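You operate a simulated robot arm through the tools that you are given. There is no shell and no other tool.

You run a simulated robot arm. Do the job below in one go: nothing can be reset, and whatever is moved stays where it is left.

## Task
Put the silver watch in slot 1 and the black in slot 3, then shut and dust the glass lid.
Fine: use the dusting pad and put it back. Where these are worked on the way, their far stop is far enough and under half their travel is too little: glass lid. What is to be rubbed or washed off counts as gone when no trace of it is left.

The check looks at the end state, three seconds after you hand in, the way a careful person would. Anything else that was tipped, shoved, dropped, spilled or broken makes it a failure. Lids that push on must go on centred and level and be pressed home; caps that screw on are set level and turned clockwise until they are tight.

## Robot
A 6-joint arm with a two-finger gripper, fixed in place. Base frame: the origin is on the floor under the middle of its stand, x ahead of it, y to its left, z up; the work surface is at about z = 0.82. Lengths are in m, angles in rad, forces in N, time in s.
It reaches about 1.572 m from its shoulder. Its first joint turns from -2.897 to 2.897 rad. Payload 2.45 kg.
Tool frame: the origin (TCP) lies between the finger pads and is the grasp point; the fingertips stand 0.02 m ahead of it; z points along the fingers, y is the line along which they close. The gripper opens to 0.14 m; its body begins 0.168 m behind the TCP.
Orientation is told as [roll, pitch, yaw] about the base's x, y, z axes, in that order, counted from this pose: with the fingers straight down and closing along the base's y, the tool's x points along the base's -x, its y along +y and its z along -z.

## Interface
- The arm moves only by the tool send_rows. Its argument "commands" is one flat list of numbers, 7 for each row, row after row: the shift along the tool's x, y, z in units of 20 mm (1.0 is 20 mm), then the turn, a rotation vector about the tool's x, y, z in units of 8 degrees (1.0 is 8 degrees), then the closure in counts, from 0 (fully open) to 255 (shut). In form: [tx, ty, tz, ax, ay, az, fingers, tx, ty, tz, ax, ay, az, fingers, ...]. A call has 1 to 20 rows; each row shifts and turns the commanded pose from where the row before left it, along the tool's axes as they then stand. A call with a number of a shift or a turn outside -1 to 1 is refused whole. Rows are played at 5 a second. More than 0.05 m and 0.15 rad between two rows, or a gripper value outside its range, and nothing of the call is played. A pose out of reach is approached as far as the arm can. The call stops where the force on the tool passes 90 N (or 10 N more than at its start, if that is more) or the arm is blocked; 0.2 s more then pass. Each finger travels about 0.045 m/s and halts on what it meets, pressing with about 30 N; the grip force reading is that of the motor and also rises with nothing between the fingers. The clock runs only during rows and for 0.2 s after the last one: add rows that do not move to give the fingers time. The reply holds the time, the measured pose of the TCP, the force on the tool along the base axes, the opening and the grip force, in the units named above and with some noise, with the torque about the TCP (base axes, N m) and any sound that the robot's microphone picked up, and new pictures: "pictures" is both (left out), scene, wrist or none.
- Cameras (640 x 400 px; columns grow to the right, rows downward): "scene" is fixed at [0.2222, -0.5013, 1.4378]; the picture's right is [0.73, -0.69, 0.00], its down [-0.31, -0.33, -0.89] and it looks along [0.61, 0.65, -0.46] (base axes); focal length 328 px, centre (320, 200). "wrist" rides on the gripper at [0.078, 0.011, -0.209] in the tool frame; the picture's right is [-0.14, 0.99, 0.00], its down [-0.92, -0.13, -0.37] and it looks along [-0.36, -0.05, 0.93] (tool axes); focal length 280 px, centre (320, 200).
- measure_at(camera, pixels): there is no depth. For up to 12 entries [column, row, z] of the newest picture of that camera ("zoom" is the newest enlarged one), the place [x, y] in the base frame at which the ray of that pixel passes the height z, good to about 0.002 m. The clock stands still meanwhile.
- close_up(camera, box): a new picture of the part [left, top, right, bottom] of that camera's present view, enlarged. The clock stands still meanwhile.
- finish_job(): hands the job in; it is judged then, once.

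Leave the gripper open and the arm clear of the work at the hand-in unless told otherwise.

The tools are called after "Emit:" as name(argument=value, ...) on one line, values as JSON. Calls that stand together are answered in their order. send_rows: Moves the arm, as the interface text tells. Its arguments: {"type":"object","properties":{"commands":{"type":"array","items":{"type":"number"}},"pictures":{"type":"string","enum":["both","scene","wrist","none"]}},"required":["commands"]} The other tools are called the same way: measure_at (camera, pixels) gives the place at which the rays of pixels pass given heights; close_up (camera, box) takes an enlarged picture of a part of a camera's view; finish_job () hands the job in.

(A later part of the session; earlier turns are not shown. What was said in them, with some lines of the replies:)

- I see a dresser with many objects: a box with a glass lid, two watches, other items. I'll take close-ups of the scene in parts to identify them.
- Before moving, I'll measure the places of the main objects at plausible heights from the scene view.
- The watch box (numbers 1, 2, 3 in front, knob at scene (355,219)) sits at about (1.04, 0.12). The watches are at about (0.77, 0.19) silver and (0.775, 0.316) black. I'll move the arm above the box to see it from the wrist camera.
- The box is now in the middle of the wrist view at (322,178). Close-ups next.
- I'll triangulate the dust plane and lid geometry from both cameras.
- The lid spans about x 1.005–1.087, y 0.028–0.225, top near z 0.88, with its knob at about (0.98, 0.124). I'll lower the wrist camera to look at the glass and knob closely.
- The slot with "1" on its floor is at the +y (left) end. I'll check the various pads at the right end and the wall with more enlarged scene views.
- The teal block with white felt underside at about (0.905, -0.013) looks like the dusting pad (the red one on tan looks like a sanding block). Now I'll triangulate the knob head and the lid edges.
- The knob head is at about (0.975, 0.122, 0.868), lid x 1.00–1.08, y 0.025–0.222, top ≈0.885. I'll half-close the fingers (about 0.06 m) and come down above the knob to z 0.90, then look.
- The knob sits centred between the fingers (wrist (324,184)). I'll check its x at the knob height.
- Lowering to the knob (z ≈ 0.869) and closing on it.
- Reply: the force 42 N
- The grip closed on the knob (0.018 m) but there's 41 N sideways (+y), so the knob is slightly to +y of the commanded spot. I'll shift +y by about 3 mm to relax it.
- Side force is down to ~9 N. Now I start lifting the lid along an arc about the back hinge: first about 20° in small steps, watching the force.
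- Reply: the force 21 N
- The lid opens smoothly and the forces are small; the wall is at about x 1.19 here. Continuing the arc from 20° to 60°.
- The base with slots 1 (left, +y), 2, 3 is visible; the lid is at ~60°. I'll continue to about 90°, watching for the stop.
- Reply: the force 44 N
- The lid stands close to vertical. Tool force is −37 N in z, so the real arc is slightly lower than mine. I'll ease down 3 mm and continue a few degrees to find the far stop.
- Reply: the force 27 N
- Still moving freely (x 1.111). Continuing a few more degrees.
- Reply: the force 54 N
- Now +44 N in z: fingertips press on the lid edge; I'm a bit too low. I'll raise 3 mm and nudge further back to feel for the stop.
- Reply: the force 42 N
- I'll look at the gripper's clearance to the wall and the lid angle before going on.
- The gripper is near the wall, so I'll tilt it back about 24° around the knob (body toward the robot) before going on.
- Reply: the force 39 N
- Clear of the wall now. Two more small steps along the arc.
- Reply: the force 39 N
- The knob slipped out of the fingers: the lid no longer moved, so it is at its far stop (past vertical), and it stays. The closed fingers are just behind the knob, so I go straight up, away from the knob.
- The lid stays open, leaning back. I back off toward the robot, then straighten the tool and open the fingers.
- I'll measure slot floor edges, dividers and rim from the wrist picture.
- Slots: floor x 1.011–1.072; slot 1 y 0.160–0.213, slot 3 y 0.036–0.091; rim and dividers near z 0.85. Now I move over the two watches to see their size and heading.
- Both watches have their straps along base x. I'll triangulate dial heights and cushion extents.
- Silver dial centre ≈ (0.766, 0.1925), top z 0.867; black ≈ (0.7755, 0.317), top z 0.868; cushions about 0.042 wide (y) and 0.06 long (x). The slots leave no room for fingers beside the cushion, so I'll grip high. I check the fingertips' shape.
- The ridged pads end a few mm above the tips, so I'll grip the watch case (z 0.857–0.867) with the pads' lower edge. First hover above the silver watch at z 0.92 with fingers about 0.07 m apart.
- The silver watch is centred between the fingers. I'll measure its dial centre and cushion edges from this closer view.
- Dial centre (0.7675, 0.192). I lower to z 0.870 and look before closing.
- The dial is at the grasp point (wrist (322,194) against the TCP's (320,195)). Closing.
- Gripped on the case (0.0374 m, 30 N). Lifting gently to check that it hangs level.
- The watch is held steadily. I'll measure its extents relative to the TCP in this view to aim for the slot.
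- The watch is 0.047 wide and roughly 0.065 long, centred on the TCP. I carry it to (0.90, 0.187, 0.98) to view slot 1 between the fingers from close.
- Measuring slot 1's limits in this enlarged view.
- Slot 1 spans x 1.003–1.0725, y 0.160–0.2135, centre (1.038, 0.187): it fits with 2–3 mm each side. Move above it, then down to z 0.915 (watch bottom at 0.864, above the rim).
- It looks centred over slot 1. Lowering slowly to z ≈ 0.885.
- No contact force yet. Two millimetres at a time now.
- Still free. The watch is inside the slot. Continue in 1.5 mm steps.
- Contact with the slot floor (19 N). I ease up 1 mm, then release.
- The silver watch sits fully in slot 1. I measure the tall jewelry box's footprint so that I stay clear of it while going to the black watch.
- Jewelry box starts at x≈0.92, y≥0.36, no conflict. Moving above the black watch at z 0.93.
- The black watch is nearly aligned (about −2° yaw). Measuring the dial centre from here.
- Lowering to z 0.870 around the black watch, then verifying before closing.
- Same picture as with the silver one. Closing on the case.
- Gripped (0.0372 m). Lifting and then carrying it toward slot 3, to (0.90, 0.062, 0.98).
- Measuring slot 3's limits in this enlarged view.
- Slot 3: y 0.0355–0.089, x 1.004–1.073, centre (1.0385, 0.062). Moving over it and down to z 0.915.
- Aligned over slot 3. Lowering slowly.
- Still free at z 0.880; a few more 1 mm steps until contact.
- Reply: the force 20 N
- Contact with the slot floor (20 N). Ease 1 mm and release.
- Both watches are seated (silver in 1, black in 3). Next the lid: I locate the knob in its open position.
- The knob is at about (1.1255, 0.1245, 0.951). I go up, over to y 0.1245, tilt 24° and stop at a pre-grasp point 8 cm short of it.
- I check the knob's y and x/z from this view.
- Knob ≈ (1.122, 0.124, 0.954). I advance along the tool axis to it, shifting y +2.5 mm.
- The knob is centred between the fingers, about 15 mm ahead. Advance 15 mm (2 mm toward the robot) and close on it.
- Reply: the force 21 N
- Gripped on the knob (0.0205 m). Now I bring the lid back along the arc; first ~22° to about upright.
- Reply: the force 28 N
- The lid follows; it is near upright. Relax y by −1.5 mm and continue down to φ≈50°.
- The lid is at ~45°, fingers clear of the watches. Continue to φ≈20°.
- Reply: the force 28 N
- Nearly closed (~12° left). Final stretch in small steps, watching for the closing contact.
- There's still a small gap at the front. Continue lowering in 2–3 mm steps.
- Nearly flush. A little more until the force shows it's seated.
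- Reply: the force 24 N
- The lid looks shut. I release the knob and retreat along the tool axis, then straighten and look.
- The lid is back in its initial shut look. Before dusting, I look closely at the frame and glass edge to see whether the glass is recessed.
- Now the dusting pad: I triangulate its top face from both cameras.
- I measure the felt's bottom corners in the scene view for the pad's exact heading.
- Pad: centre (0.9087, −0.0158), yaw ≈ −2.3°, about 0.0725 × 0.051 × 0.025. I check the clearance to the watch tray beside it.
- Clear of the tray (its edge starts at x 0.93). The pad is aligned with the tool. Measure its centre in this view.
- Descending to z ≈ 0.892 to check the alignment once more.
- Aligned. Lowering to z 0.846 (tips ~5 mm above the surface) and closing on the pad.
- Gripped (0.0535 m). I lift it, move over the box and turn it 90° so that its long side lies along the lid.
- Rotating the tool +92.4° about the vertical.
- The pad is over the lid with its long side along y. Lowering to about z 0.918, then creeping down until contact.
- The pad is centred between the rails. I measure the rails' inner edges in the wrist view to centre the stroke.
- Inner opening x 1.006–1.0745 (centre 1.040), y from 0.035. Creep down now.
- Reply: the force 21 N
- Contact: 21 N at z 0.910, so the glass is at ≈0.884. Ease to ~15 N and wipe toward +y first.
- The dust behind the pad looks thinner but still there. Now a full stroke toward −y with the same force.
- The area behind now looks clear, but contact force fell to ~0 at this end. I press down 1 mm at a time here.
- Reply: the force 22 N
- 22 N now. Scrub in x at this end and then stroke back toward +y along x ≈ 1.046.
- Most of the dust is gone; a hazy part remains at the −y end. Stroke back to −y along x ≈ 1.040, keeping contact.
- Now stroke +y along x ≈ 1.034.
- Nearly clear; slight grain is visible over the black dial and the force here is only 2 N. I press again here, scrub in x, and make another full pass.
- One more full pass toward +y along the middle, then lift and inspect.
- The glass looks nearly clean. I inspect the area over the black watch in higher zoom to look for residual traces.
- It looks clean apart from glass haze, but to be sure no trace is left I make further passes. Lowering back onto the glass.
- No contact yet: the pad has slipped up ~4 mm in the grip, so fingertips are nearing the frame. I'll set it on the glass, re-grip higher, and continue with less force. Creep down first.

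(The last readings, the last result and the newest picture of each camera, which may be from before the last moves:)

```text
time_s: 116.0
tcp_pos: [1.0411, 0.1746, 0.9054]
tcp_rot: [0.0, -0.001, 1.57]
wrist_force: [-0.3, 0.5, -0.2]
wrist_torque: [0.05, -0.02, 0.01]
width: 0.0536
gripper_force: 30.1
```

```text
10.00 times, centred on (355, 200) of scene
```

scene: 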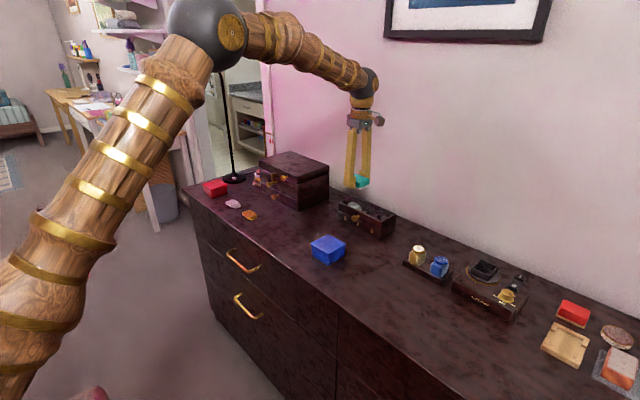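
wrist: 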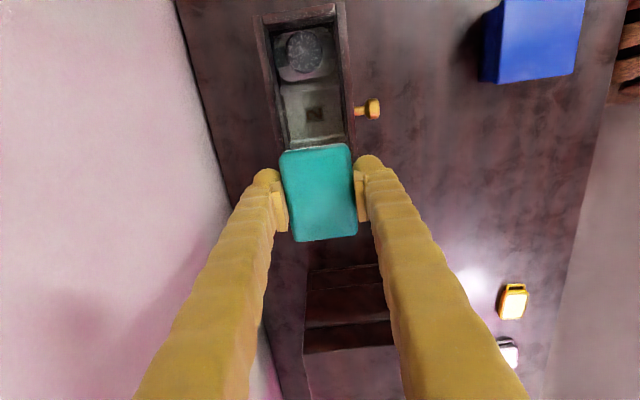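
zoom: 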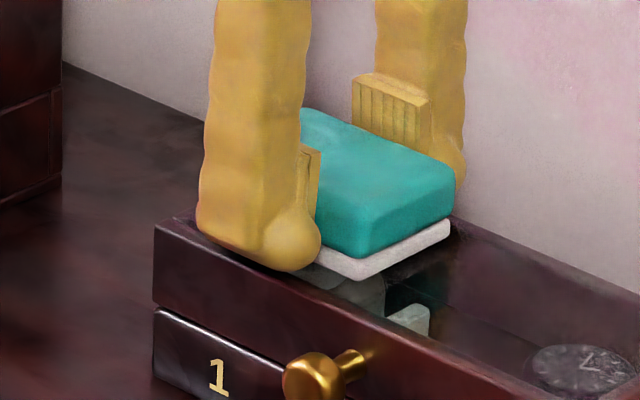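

The tip is just above the rail and the pad is about on the glass. Open slightly, raise 5 mm, and re-grip.

Emit:
send_rows(commands=[0, 0, 0, 0, 0, 0, 150, 0, 0, 0, 0, 0, 0, 140, 0, 0, 0, 0, 0, 0, 140, 0, 0, -0.25, 0, 0, 0, 140, 0, 0, 0, 0, 0, 0, 140, 0, 0, 0, 0, 0, 0, 180, 0, 0, 0, 0, 0, 0, 255, 0, 0, 0, 0, 0, 0, 255], pictures="both")

Emit:
close_up(camera="scene", box=[330, 180, 380, 220])

Emit:
close_up(camera="wrist", box=[230, 110, 410, 260])

```text
time_s: 117.8
tcp_pos: [1.0406, 0.1748, 0.9113]
tcp_rot: [-0.001, -0.001, 1.569]
wrist_force: [-0.2, 0.1, 0.9]
wrist_torque: [0.01, 0.0, -0.02]
width: 0.0535
gripper_force: 30.1
```

scene: 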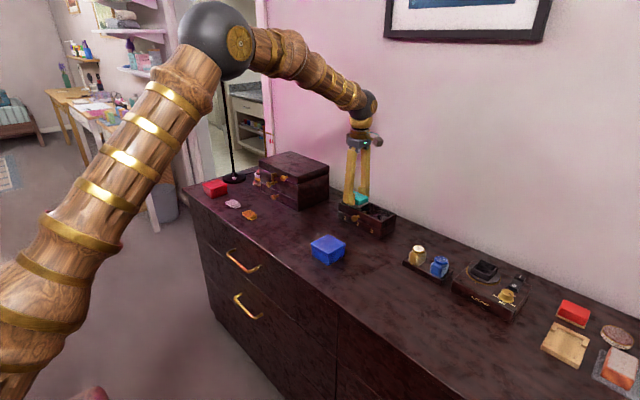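
wrist: 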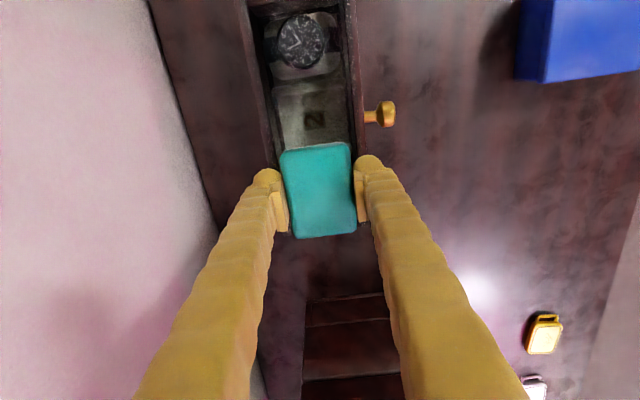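

```text
10.00 times, centred on (355, 200) of scene
```

zoom: 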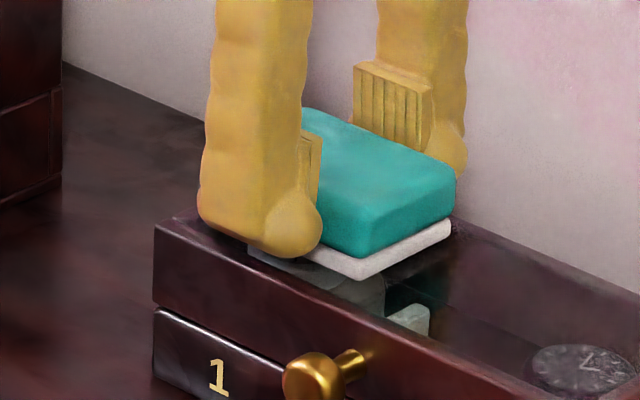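

```text
2.67 times, centred on (320, 185) of wrist
```

zoom: 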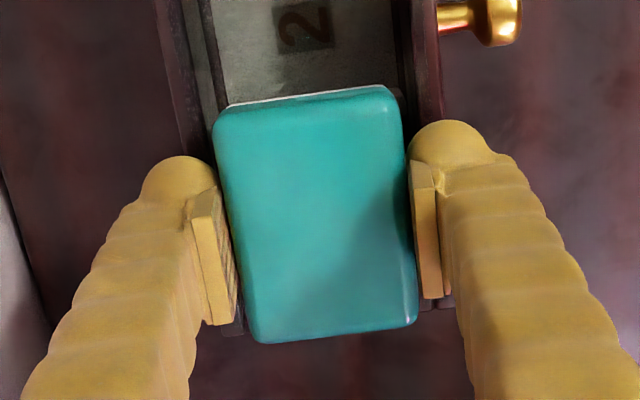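

Re-gripped with the pad flat on the glass. Press lightly (~10 N) and wipe again: x≈1.046 toward −y, x≈1.034 back.

Emit:
send_rows(commands=[0, 0, 0.05, 0, 0, 0, 255, 0, -0.15, 0, 0, 0, 0, 255, 0, -0.15, 0, 0, 0, 0, 255, 0.5, 0, 0, 0, 0, 0, 255, 0.5, 0, 0, 0, 0, 0, 255, 0.5, 0, 0, 0, 0, 0, 255, 0.5, 0, 0, 0, 0, 0, 255, 0.5, 0, 0, 0, 0, 0, 255], pictures="none")

Emit:
send_rows(commands=[0.5, 0, 0.01, 0, 0, 0, 255, 0.5, 0, 0, 0, 0, 0, 255, 0.5, 0, 0, 0, 0, 0, 255, 0.5, 0, 0, 0, 0, 0, 255, 0.55, 0, 0, 0, 0, 0, 255, 0, 0.2, 0, 0, 0, 0, 255, 0, 0.2, 0, 0, 0, 0, 255, 0, 0.2, 0, 0, 0, 0, 255], pictures="none")

Emit:
send_rows(commands=[-0.5, 0, 0.01, 0, 0, 0, 255, -0.5, 0, 0, 0, 0, 0, 255, -0.5, 0, 0, 0, 0, 0, 255, -0.5, 0, 0, 0, 0, 0, 255, -0.5, 0, 0, 0, 0, 0, 255], pictures="none")

Emit:
send_rows(commands=[-0.5, 0, 0.01, 0, 0, 0, 255, -0.5, 0, 0, 0, 0, 0, 255, -0.5, 0, 0, 0, 0, 0, 255, -0.5, 0, 0, 0, 0, 0, 255, -0.55, 0, 0, 0, 0, 0, 255], pictures="both")

```text
time_s: 119.6
tcp_pos: [1.0469, 0.1236, 0.9117]
tcp_rot: [0.0, -0.001, 1.569]
wrist_force: [0.5, 3.2, 20.3]
wrist_torque: [0.04, -0.03, -0.01]
width: 0.0538
gripper_force: 29.8
```

```text
time_s: 121.4
tcp_pos: [1.0345, 0.0744, 0.9115]
tcp_rot: [0.001, -0.001, 1.57]
wrist_force: [4.2, 0.2, 13.6]
wrist_torque: [-0.05, -0.12, -0.02]
width: 0.0538
gripper_force: 30.0
```

```text
time_s: 122.6
tcp_pos: [1.035, 0.1239, 0.9115]
tcp_rot: [0.001, 0.0, 1.569]
wrist_force: [-0.2, -1.9, 12.9]
wrist_torque: [-0.13, 0.06, 0.03]
width: 0.0536
gripper_force: 29.9
```

```text
time_s: 123.8
tcp_pos: [1.0341, 0.1745, 0.9111]
tcp_rot: [0.001, 0.0, 1.571]
wrist_force: [0.4, -1.6, 14.1]
wrist_torque: [-0.08, 0.02, 0.0]
width: 0.0537
gripper_force: 30.1
```

scene: 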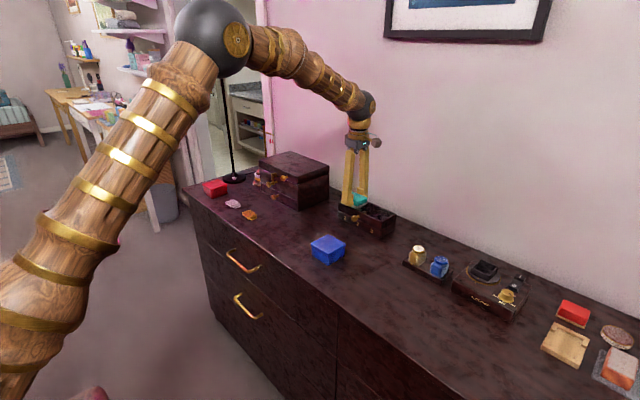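
wrist: 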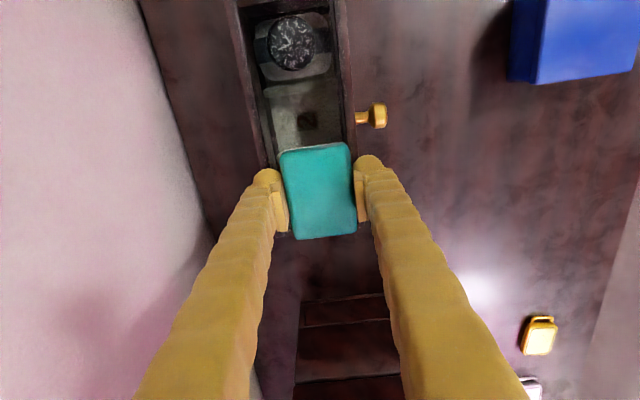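

Forces steady at ~13–15 N. One more zig-zag round trip, then lift and inspect.

Emit:
send_rows(commands=[0.4, -0.3, 0, 0, 0, 0, 255, 0.4, -0.3, 0, 0, 0, 0, 255, 0.4, 0.3, 0, 0, 0, 0, 255, 0.4, 0.3, 0, 0, 0, 0, 255, 0.4, -0.3, 0, 0, 0, 0, 255, 0.4, -0.3, 0, 0, 0, 0, 255, 0.4, 0.3, 0, 0, 0, 0, 255, 0.4, 0.3, 0, 0, 0, 0, 255, 0.4, -0.3, 0, 0, 0, 0, 255, 0.4, -0.3, 0, 0, 0, 0, 255, 0.4, 0.3, 0, 0, 0, 0, 255, 0.4, 0.3, 0, 0, 0, 0, 255, 0.3, -0.3, 0, 0, 0, 0, 255, 0, -0.3, 0, 0, 0, 0, 255, 0, 0.3, 0, 0, 0, 0, 255], pictures="none")

Emit:
send_rows(commands=[-0.5, 0, 0, 0, 0, 0, 255, -0.5, 0, 0, 0, 0, 0, 255, -0.5, 0, 0, 0, 0, 0, 255, -0.5, 0, 0, 0, 0, 0, 255, -0.5, 0, 0, 0, 0, 0, 255, -0.5, 0, 0, 0, 0, 0, 255, -0.5, 0, 0, 0, 0, 0, 255, -0.5, 0, 0, 0, 0, 0, 255, -0.5, 0, 0, 0, 0, 0, 255, -0.5, 0, 0, 0, 0, 0, 255], pictures="none")

Emit:
send_rows(commands=[0, 0, -0.3, 0, 0, 0, 255, 0, 0, -0.8, 0, 0, 0, 255, 0, 0, -1, 0, 0, 0, 255, 0, 0, -1, 0, 0, 0, 255, 0, 1, 0, 0, 0, 0, 255, 0, 1, 0, 0, 0, 0, 255, 0, 1, 0, 0, 0, 0, 255, 0, 1, 0, 0, 0, 0, 255, 0, 1, 0, 0, 0, 0, 255, 0, 0, 0, 0, 0, 0, 255], pictures="both")

Emit:
close_up(camera="scene", box=[335, 185, 405, 240])

Emit:
close_up(camera="scene", box=[370, 202, 400, 226])

Emit:
close_up(camera="wrist", box=[160, 20, 290, 180])

```text
time_s: 127.0
tcp_pos: [1.039, 0.0732, 0.9098]
tcp_rot: [0.001, 0.001, 1.57]
wrist_force: [2.1, -0.1, 4.0]
wrist_torque: [-0.02, 0.0, 0.04]
width: 0.0534
gripper_force: 30.1
```

```text
time_s: 129.2
tcp_pos: [1.0397, 0.1727, 0.9108]
tcp_rot: [-0.001, 0.002, 1.572]
wrist_force: [-1.4, -0.8, 8.7]
wrist_torque: [-0.01, -0.01, 0.02]
width: 0.0536
gripper_force: 29.6
```

```text
time_s: 131.4
tcp_pos: [0.9407, 0.1722, 0.9736]
tcp_rot: [0.0, 0.0, 1.572]
wrist_force: [-0.2, 0.2, 0.1]
wrist_torque: [0.05, 0.02, 0.03]
width: 0.0537
gripper_force: 30.0
```

scene: 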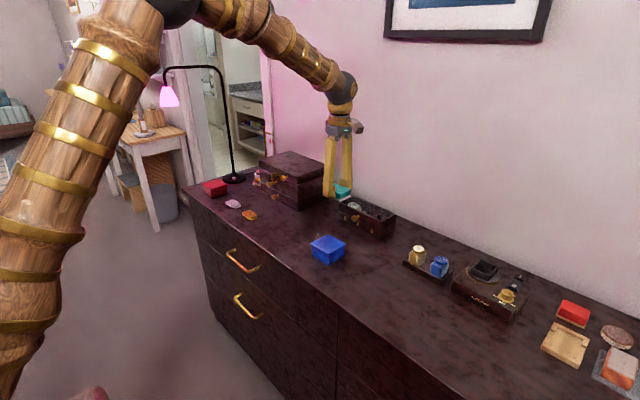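
wrist: 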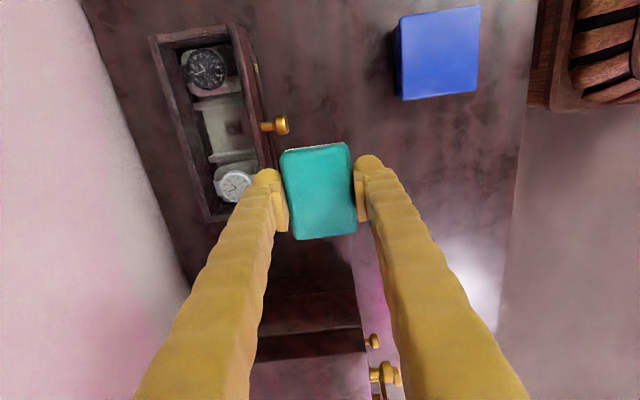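

```text
7.27 times, centred on (370, 212) of scene
```

zoom: 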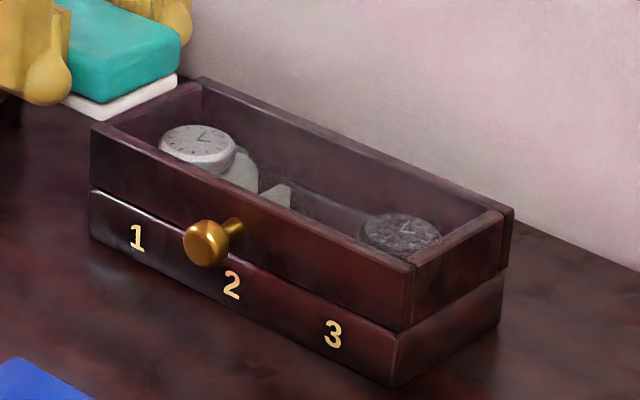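

```text
16.00 times, centred on (385, 214) of scene
```

zoom: 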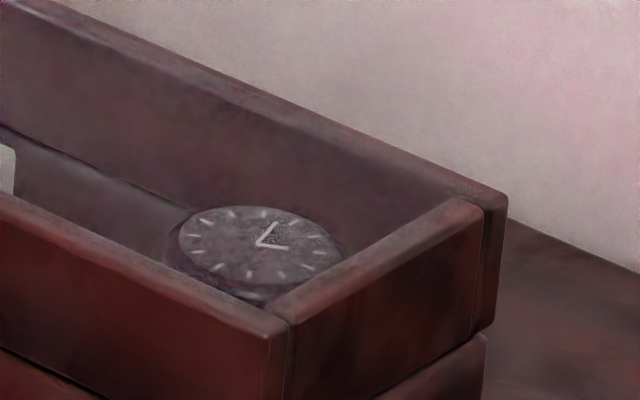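

```text
2.50 times, centred on (225, 100) of wrist
```

zoom: 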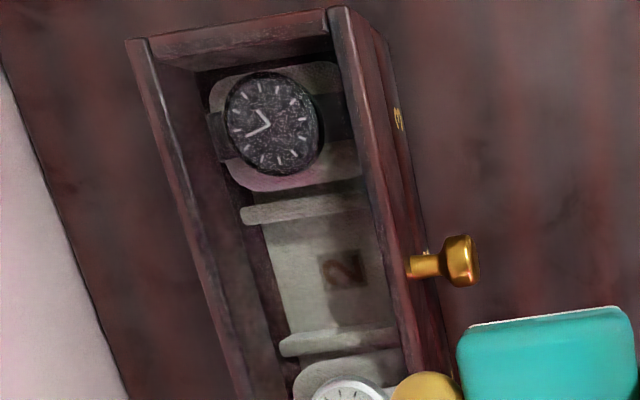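

The view over the black dial is unchanged between the last two checks, so the faint mottling is just the glass; no dust remains. Now I return the pad: rotate back −92.4°.

Emit:
send_rows(commands=[0, 0, 0, 0, 0, 0.9625, 255, 0, 0, 0, 0, 0, 0.9625, 255, 0, 0, 0, 0, 0, 0.9625, 255, 0, 0, 0, 0, 0, 0.9625, 255, 0, 0, 0, 0, 0, 0.9625, 255, 0, 0, 0, 0, 0, 0.9625, 255, 0, 0, 0, 0, 0, 0.9625, 255, 0, 0, 0, 0, 0, 0.9625, 255, 0, 0, 0, 0, 0, 0.9625, 255, 0, 0, 0, 0, 0, 0.9625, 255, 0, 0, 0, 0, 0, 0.9625, 255, 0, 0, 0, 0, 0, 0.9625, 255, 0, 0, 0, 0, 0, 0, 255], pictures="both")

Emit:
close_up(camera="wrist", box=[230, 120, 410, 250])

Emit:
close_up(camera="scene", box=[335, 185, 405, 240])

```text
time_s: 134.2
tcp_pos: [0.9399, 0.1732, 0.9735]
tcp_rot: [-0.001, 0.0, -0.043]
wrist_force: [-0.1, 0.4, -0.7]
wrist_torque: [-0.05, 0.0, -0.01]
width: 0.0535
gripper_force: 30.0
```

scene: 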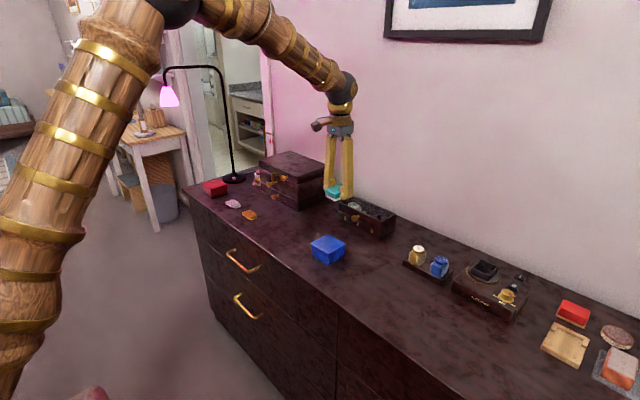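
wrist: 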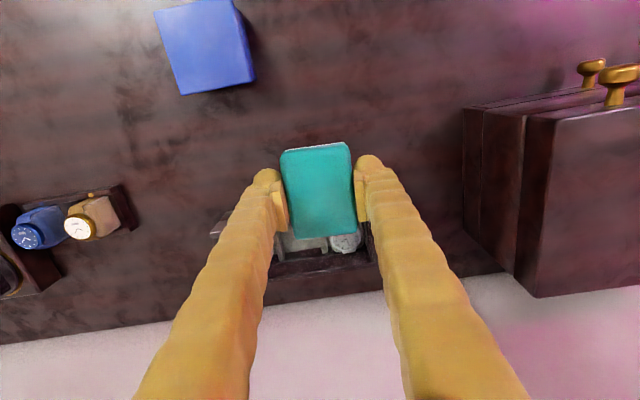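

```text
3.08 times, centred on (320, 185) of wrist
```

zoom: 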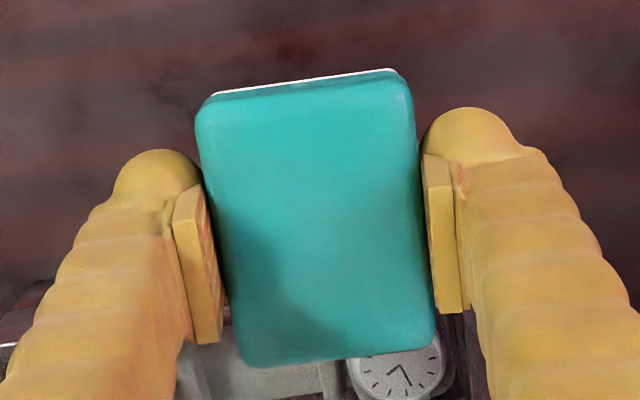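

```text
7.27 times, centred on (370, 212) of scene
```

zoom: 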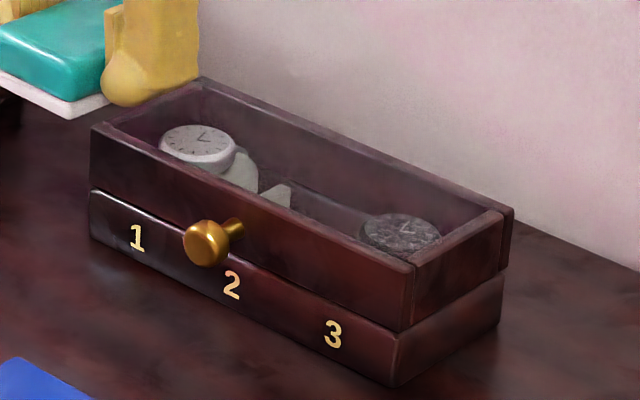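

The pad sits in the grip exactly as at pick-up. Moving above its home spot.

Emit:
send_rows(commands=[0.136, -0.951, 0, 0, 0, 0, 255, 0.136, -0.951, 0, 0, 0, 0, 255, 0.136, -0.951, 0, 0, 0, 0, 255, 0.136, -0.951, 0, 0, 0, 0, 255, 0.136, -0.951, 0, 0, 0, 0, 255, 0.136, -0.951, 0, 0, 0, 0, 255, 0.136, -0.951, 0, 0, 0, 0, 255, 0.136, -0.951, 0, 0, 0, 0, 255, 0.136, -0.951, 0, 0, 0, 0, 255, 0.136, -0.951, 0, 0, 0, 0, 255, 0, 0, 0, 0, 0, 0, 255], pictures="none")

Emit:
send_rows(commands=[0, 0, 1, 0, 0, 0, 255, 0, 0, 1, 0, 0, 0, 255, 0, 0, 1, 0, 0, 0, 255, 0, 0, 1, 0, 0, 0, 255, 0, 0, 1, 0, 0, 0, 255, 0, 0, 0.8, 0, 0, 0, 255, 0, 0, 0, 0, 0, 0, 255], pictures="both")

```text
time_s: 136.6
tcp_pos: [0.9052, -0.0137, 0.9723]
tcp_rot: [0.0, 0.001, -0.04]
wrist_force: [0.0, -0.1, 0.1]
wrist_torque: [-0.03, 0.02, -0.02]
width: 0.0536
gripper_force: 30.0
```

```text
time_s: 138.2
tcp_pos: [0.9049, -0.0145, 0.855]
tcp_rot: [0.0, -0.001, -0.042]
wrist_force: [-0.5, -0.2, 0.7]
wrist_torque: [-0.03, 0.0, 0.02]
width: 0.0535
gripper_force: 30.4
```

scene: 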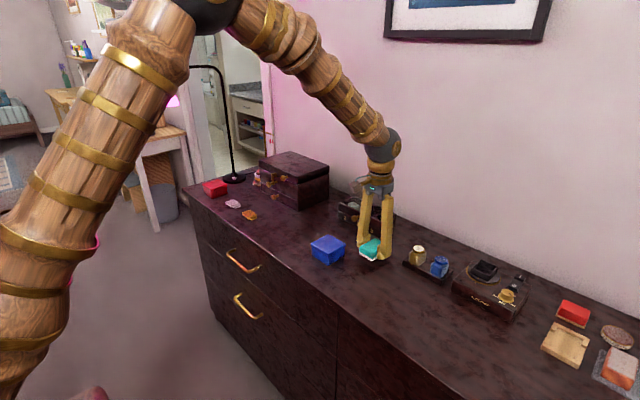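
wrist: 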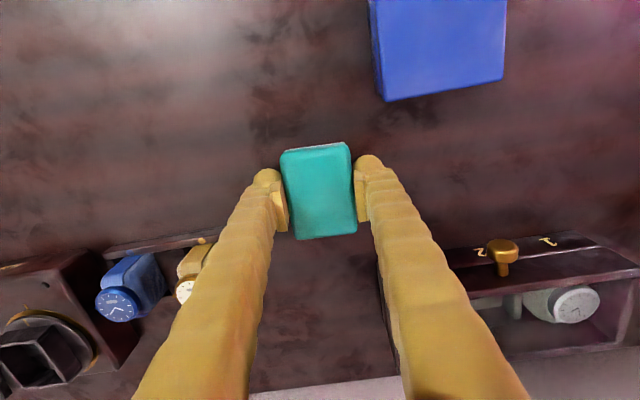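

At z 0.855, y about 1 mm off; correct it and creep down to the surface.

Emit:
send_rows(commands=[0, -0.06, 0.15, 0, 0, 0, 255, 0, 0, 0.15, 0, 0, 0, 255, 0, 0, 0, 0, 0, 0, 255], pictures="none")

Emit:
send_rows(commands=[0, 0, 0.05, 0, 0, 0, 255, 0, 0, 0, 0, 0, 0, 255], pictures="none")

```text
time_s: 139.0
tcp_pos: [0.9052, -0.0173, 0.8498]
tcp_rot: [0.002, -0.002, -0.042]
wrist_force: [-0.2, 1.4, -0.6]
wrist_torque: [0.02, 0.02, 0.04]
width: 0.0535
gripper_force: 29.9
```

```text
time_s: 139.6
tcp_pos: [0.9044, -0.0161, 0.8482]
tcp_rot: [0.0, 0.0, -0.043]
wrist_force: [-0.4, -0.4, 0.0]
wrist_torque: [0.0, -0.02, 0.02]
width: 0.0538
gripper_force: 29.9
```

Emit:
send_rows(commands=[0, 0, 0.05, 0, 0, 0, 255, 0, 0, 0, 0, 0, 0, 255], pictures="none")

Emit:
send_rows(commands=[0, 0, 0.05, 0, 0, 0, 255, 0, 0, 0, 0, 0, 0, 255], pictures="none")

```text
time_s: 140.2
tcp_pos: [0.905, -0.0171, 0.8484]
tcp_rot: [0.0, 0.001, -0.041]
wrist_force: [-0.5, 0.0, -1.0]
wrist_torque: [0.01, 0.03, -0.01]
width: 0.0536
gripper_force: 29.4
```

```text
time_s: 140.8
tcp_pos: [0.9053, -0.018, 0.8473]
tcp_rot: [0.0, 0.002, -0.042]
wrist_force: [-0.1, 0.3, -0.4]
wrist_torque: [-0.01, 0.03, 0.0]
width: 0.0536
gripper_force: 29.7
```

Emit:
send_rows(commands=[0, 0.06, 0.05, 0, 0, 0, 255, 0, 0, 0, 0, 0, 0, 255], pictures="none")

Emit:
send_rows(commands=[0, 0, 0.04, 0, 0, 0, 255, 0, 0, 0, 0, 0, 0, 255], pictures="scene")

Emit:
close_up(camera="scene", box=[345, 225, 405, 270])

```text
time_s: 141.4
tcp_pos: [0.9049, -0.0161, 0.8472]
tcp_rot: [-0.001, 0.001, -0.041]
wrist_force: [0.2, -0.7, 1.4]
wrist_torque: [0.02, -0.01, -0.02]
width: 0.0537
gripper_force: 30.7
```

```text
time_s: 142.0
tcp_pos: [0.9053, -0.0162, 0.8463]
tcp_rot: [0.0, -0.002, -0.041]
wrist_force: [-3.8, -5.3, 18.1]
wrist_torque: [-0.05, 0.18, 0.01]
width: 0.0536
gripper_force: 30.1
```

scene: 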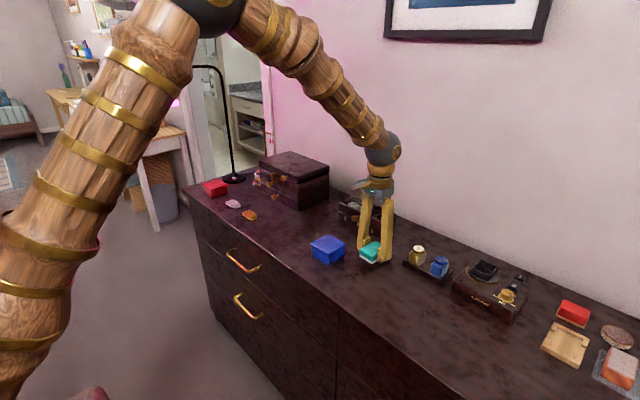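

```text
8.89 times, centred on (375, 248) of scene
```

zoom: 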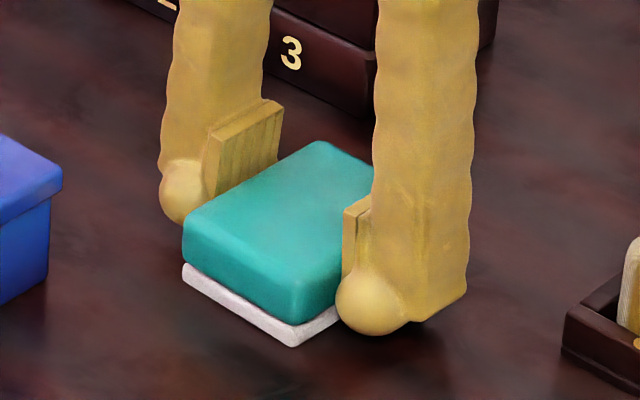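

The pad is down on the surface (18 N). Ease up and release, then rise.

Emit:
send_rows(commands=[0, 0, -0.03, 0, 0, 0, 255, 0, 0, 0, 0, 0, 0, 155, 0, 0, 0, 0, 0, 0, 140, 0, 0, 0, 0, 0, 0, 109, 0, 0, 0, 0, 0, 0, 109, 0, 0, -0.4, 0, 0, 0, 109, 0, 0, -1, 0, 0, 0, 109, 0, 0, -1, 0, 0, 0, 109, 0, 0, -1, 0, 0, 0, 109, 0, 0, -1, 0, 0, 0, 109, 0, 0, -1, 0, 0, 0, 109, 0, 0, -1, 0, 0, -0.29, 109, 0, 0, -1, 0, 0, 0, 109, 0, 0, -1, 0, 0, 0, 109], pictures="both")

Emit:
close_up(camera="scene", box=[354, 236, 392, 268])

```text
time_s: 145.0
tcp_pos: [0.9058, -0.0152, 1.0132]
tcp_rot: [-0.001, 0.0, 0.001]
wrist_force: [0.0, 0.4, 0.3]
wrist_torque: [0.0, -0.02, 0.02]
width: 0.0806
gripper_force: 0.2
```

scene: 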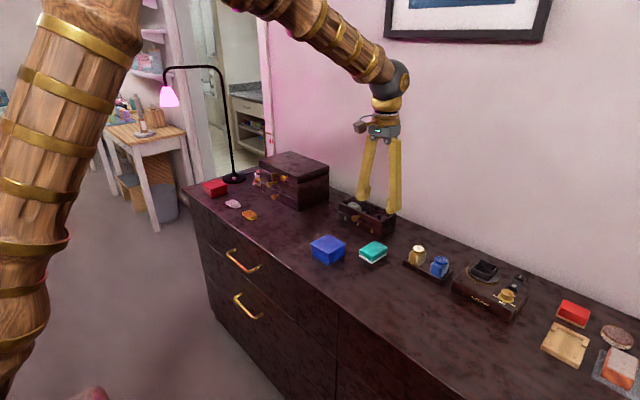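
wrist: 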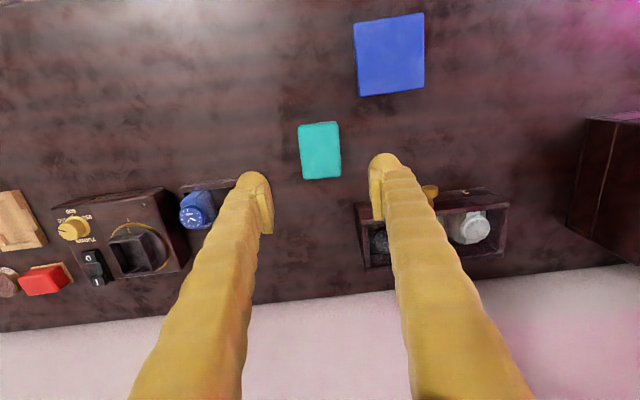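

```text
12.50 times, centred on (373, 252) of scene
```

zoom: 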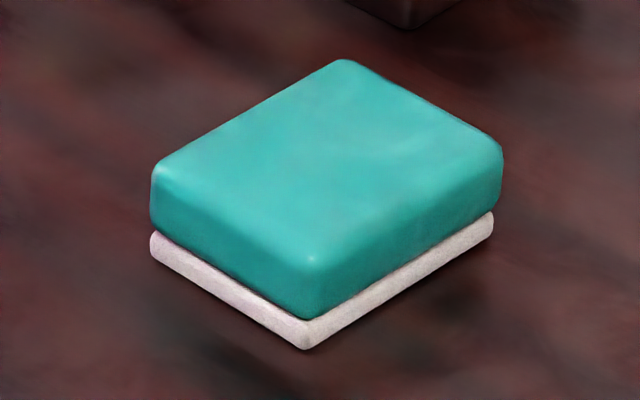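

The pad is back as it was (same pixels as before within half a pixel). Now a final look at the lid from above, with open fingers.

Emit:
send_rows(commands=[-0.386, 1, -0.35, 0, 0, 0, 60, -0.386, 1, -0.35, 0, 0, 0, 0, -0.386, 1, -0.35, 0, 0, 0, 0, -0.386, 1, -0.35, 0, 0, 0, 0, -0.386, 1, -0.35, 0, 0, 0, 0, -0.386, 1, -0.35, 0, 0, 0, 0, -0.386, 1, -0.35, 0, 0, 0, 0, 0, 0, 0, 0, 0, 0, 0], pictures="both")

Emit:
close_up(camera="wrist", box=[240, 135, 410, 245])

Emit:
close_up(camera="scene", box=[335, 185, 405, 240])

```text
time_s: 146.8
tcp_pos: [0.9606, 0.1261, 1.0647]
tcp_rot: [0.0, 0.001, -0.002]
wrist_force: [-0.7, 0.9, -0.7]
wrist_torque: [0.01, 0.0, 0.03]
width: 0.1399
gripper_force: 0.1
```

scene: 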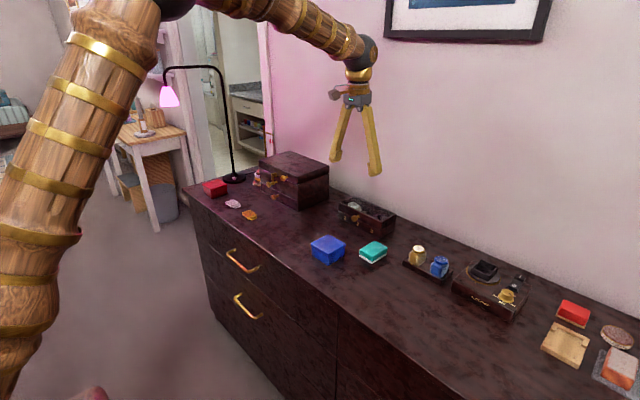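
wrist: 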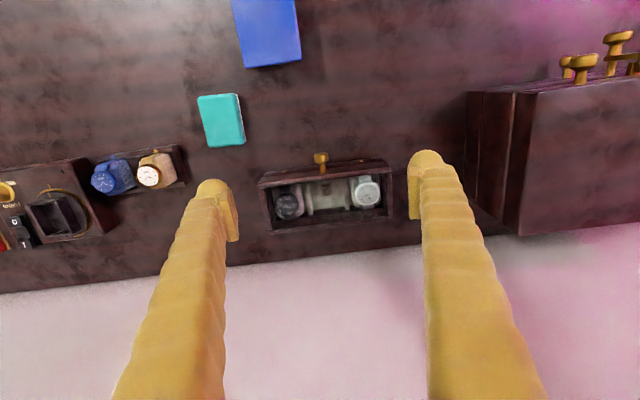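

```text
3.64 times, centred on (325, 190) of wrist
```

zoom: 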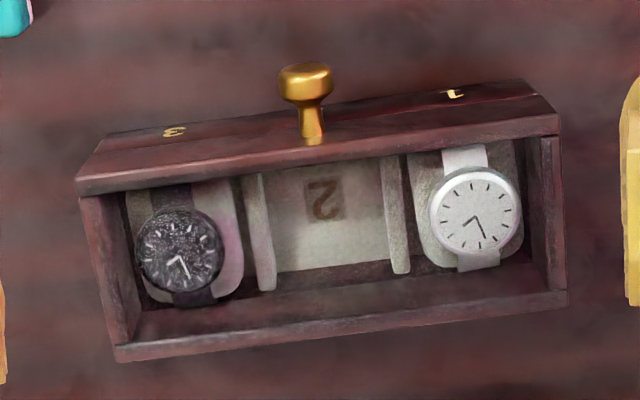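

```text
7.27 times, centred on (370, 212) of scene
```

zoom: 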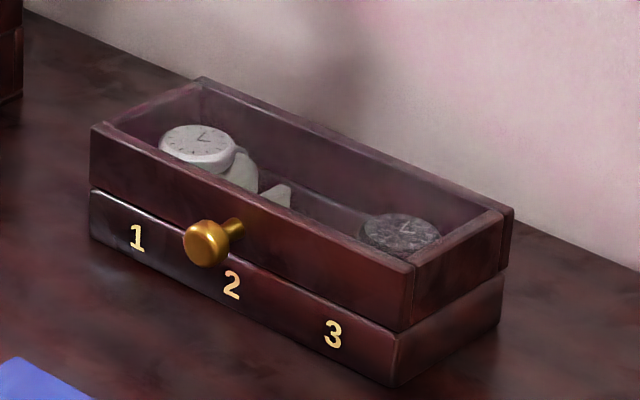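

The mottling stays confined to the dial itself in both views (a glass rendering effect, not on the glass plane). One more high-zoom check of the glass's edges.

Emit:
close_up(camera="wrist", box=[258, 170, 328, 236])

Emit:
close_up(camera="wrist", box=[322, 160, 400, 230])

Emit:
close_up(camera="scene", box=[330, 190, 400, 240])

```text
6.06 times, centred on (293, 203) of wrist
```

zoom: 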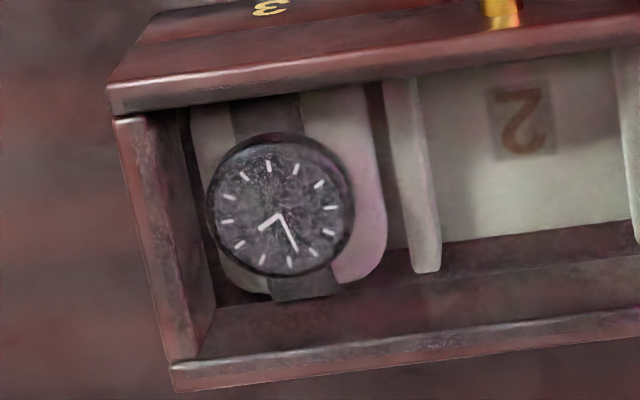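

```text
5.71 times, centred on (361, 195) of wrist
```

zoom: 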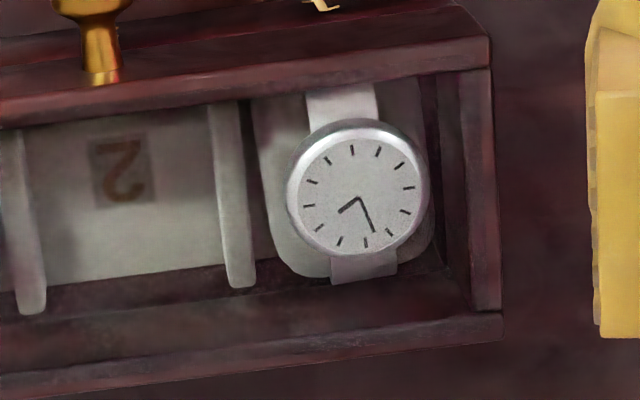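

```text
8.00 times, centred on (365, 215) of scene
```

zoom: 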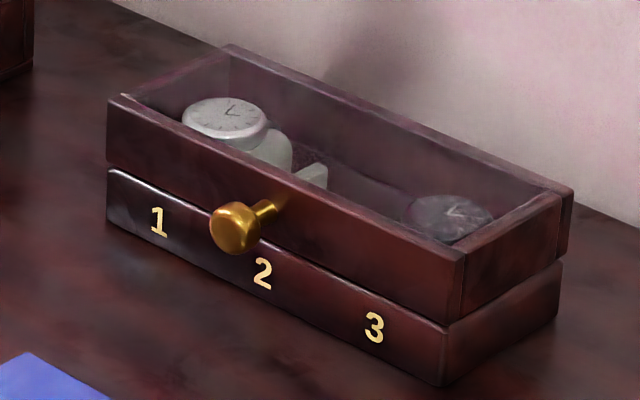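

The glass is clear and the lid sits exactly as at the start (shut). I'll move the arm up and back, away from the work, gripper open.

Emit:
send_rows(commands=[0.8, 0, -0.8, 0, 0, 0, 0, 0.9, 0.5, -0.6, 0, 0, 0, 0, 0.9, 0.5, -0.4, 0, 0, 0, 0, 0.9, 0.5, -0.4, 0, 0, 0, 0, 0.9, 0.5, -0.4, 0, 0, 0, 0, 0.9, 0.5, -0.4, 0, 0, 0, 0, 0.9, 0.5, -0.4, 0, 0, 0, 0, 0.9, 0.5, 0, 0, 0, 0, 0, 0, 0, 0, 0, 0, 0, 0], pictures="both")

Emit:
close_up(camera="scene", box=[180, 150, 640, 400])

```text
time_s: 148.8
tcp_pos: [0.818, 0.1959, 1.13]
tcp_rot: [0.001, 0.0, 0.0]
wrist_force: [-0.2, -0.4, -0.4]
wrist_torque: [-0.02, -0.03, -0.02]
width: 0.1401
gripper_force: 0.2
```

scene: 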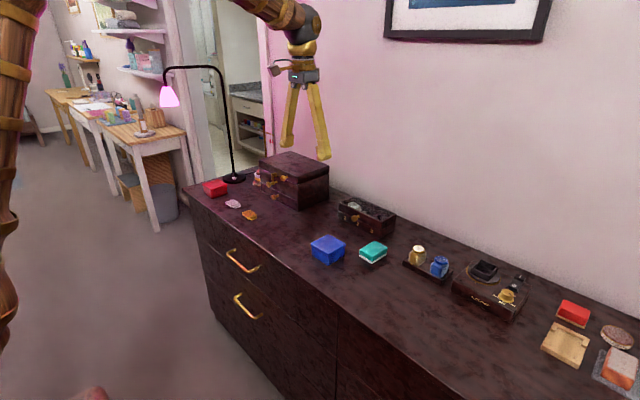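
wrist: 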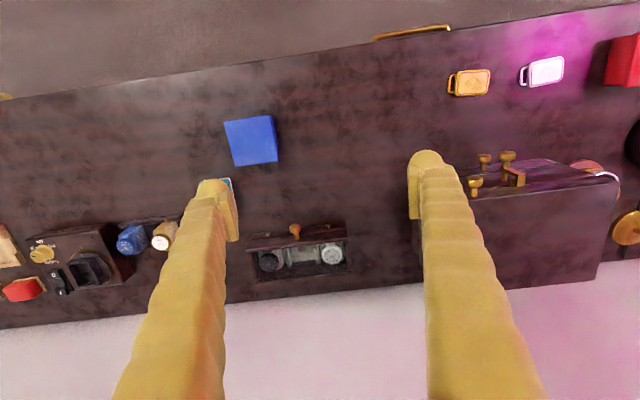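

```text
1.39 times, centred on (410, 275) of scene
```

zoom: 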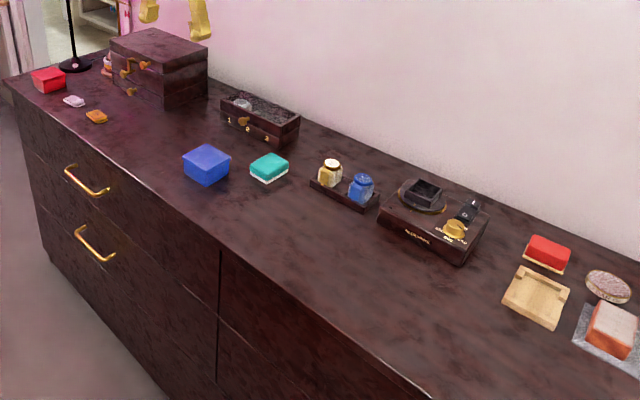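

Everything is in order: silver watch in slot 1, black in slot 3, lid shut and clean, pad back in place, nothing else moved, gripper open and arm clear. Handing in.

Emit:
finish_job()

```text
The job is handed in.
```

I've handed the job in. The silver watch is in slot 1 and the black watch is in slot 3. The glass lid is shut and dusted.

- **Lid:** I opened it to its far stop to load the watches. It now sits as it did before I opened it.
- **Dust:** I wiped the whole glass several times with the teal, felt-bottomed pad. I see no dust left in either camera. A slight mottling shows over the black dial. It didn't change between the last passes and stays on the dial in every view, so I took it to be a rendering effect of the glass, not dust.
- **Pad:** No item was labelled as the dusting pad, so I picked the teal one as the likeliest. It is back where it was, to within about a millimetre.

I moved nothing else, and the arm is clear with the gripper open.
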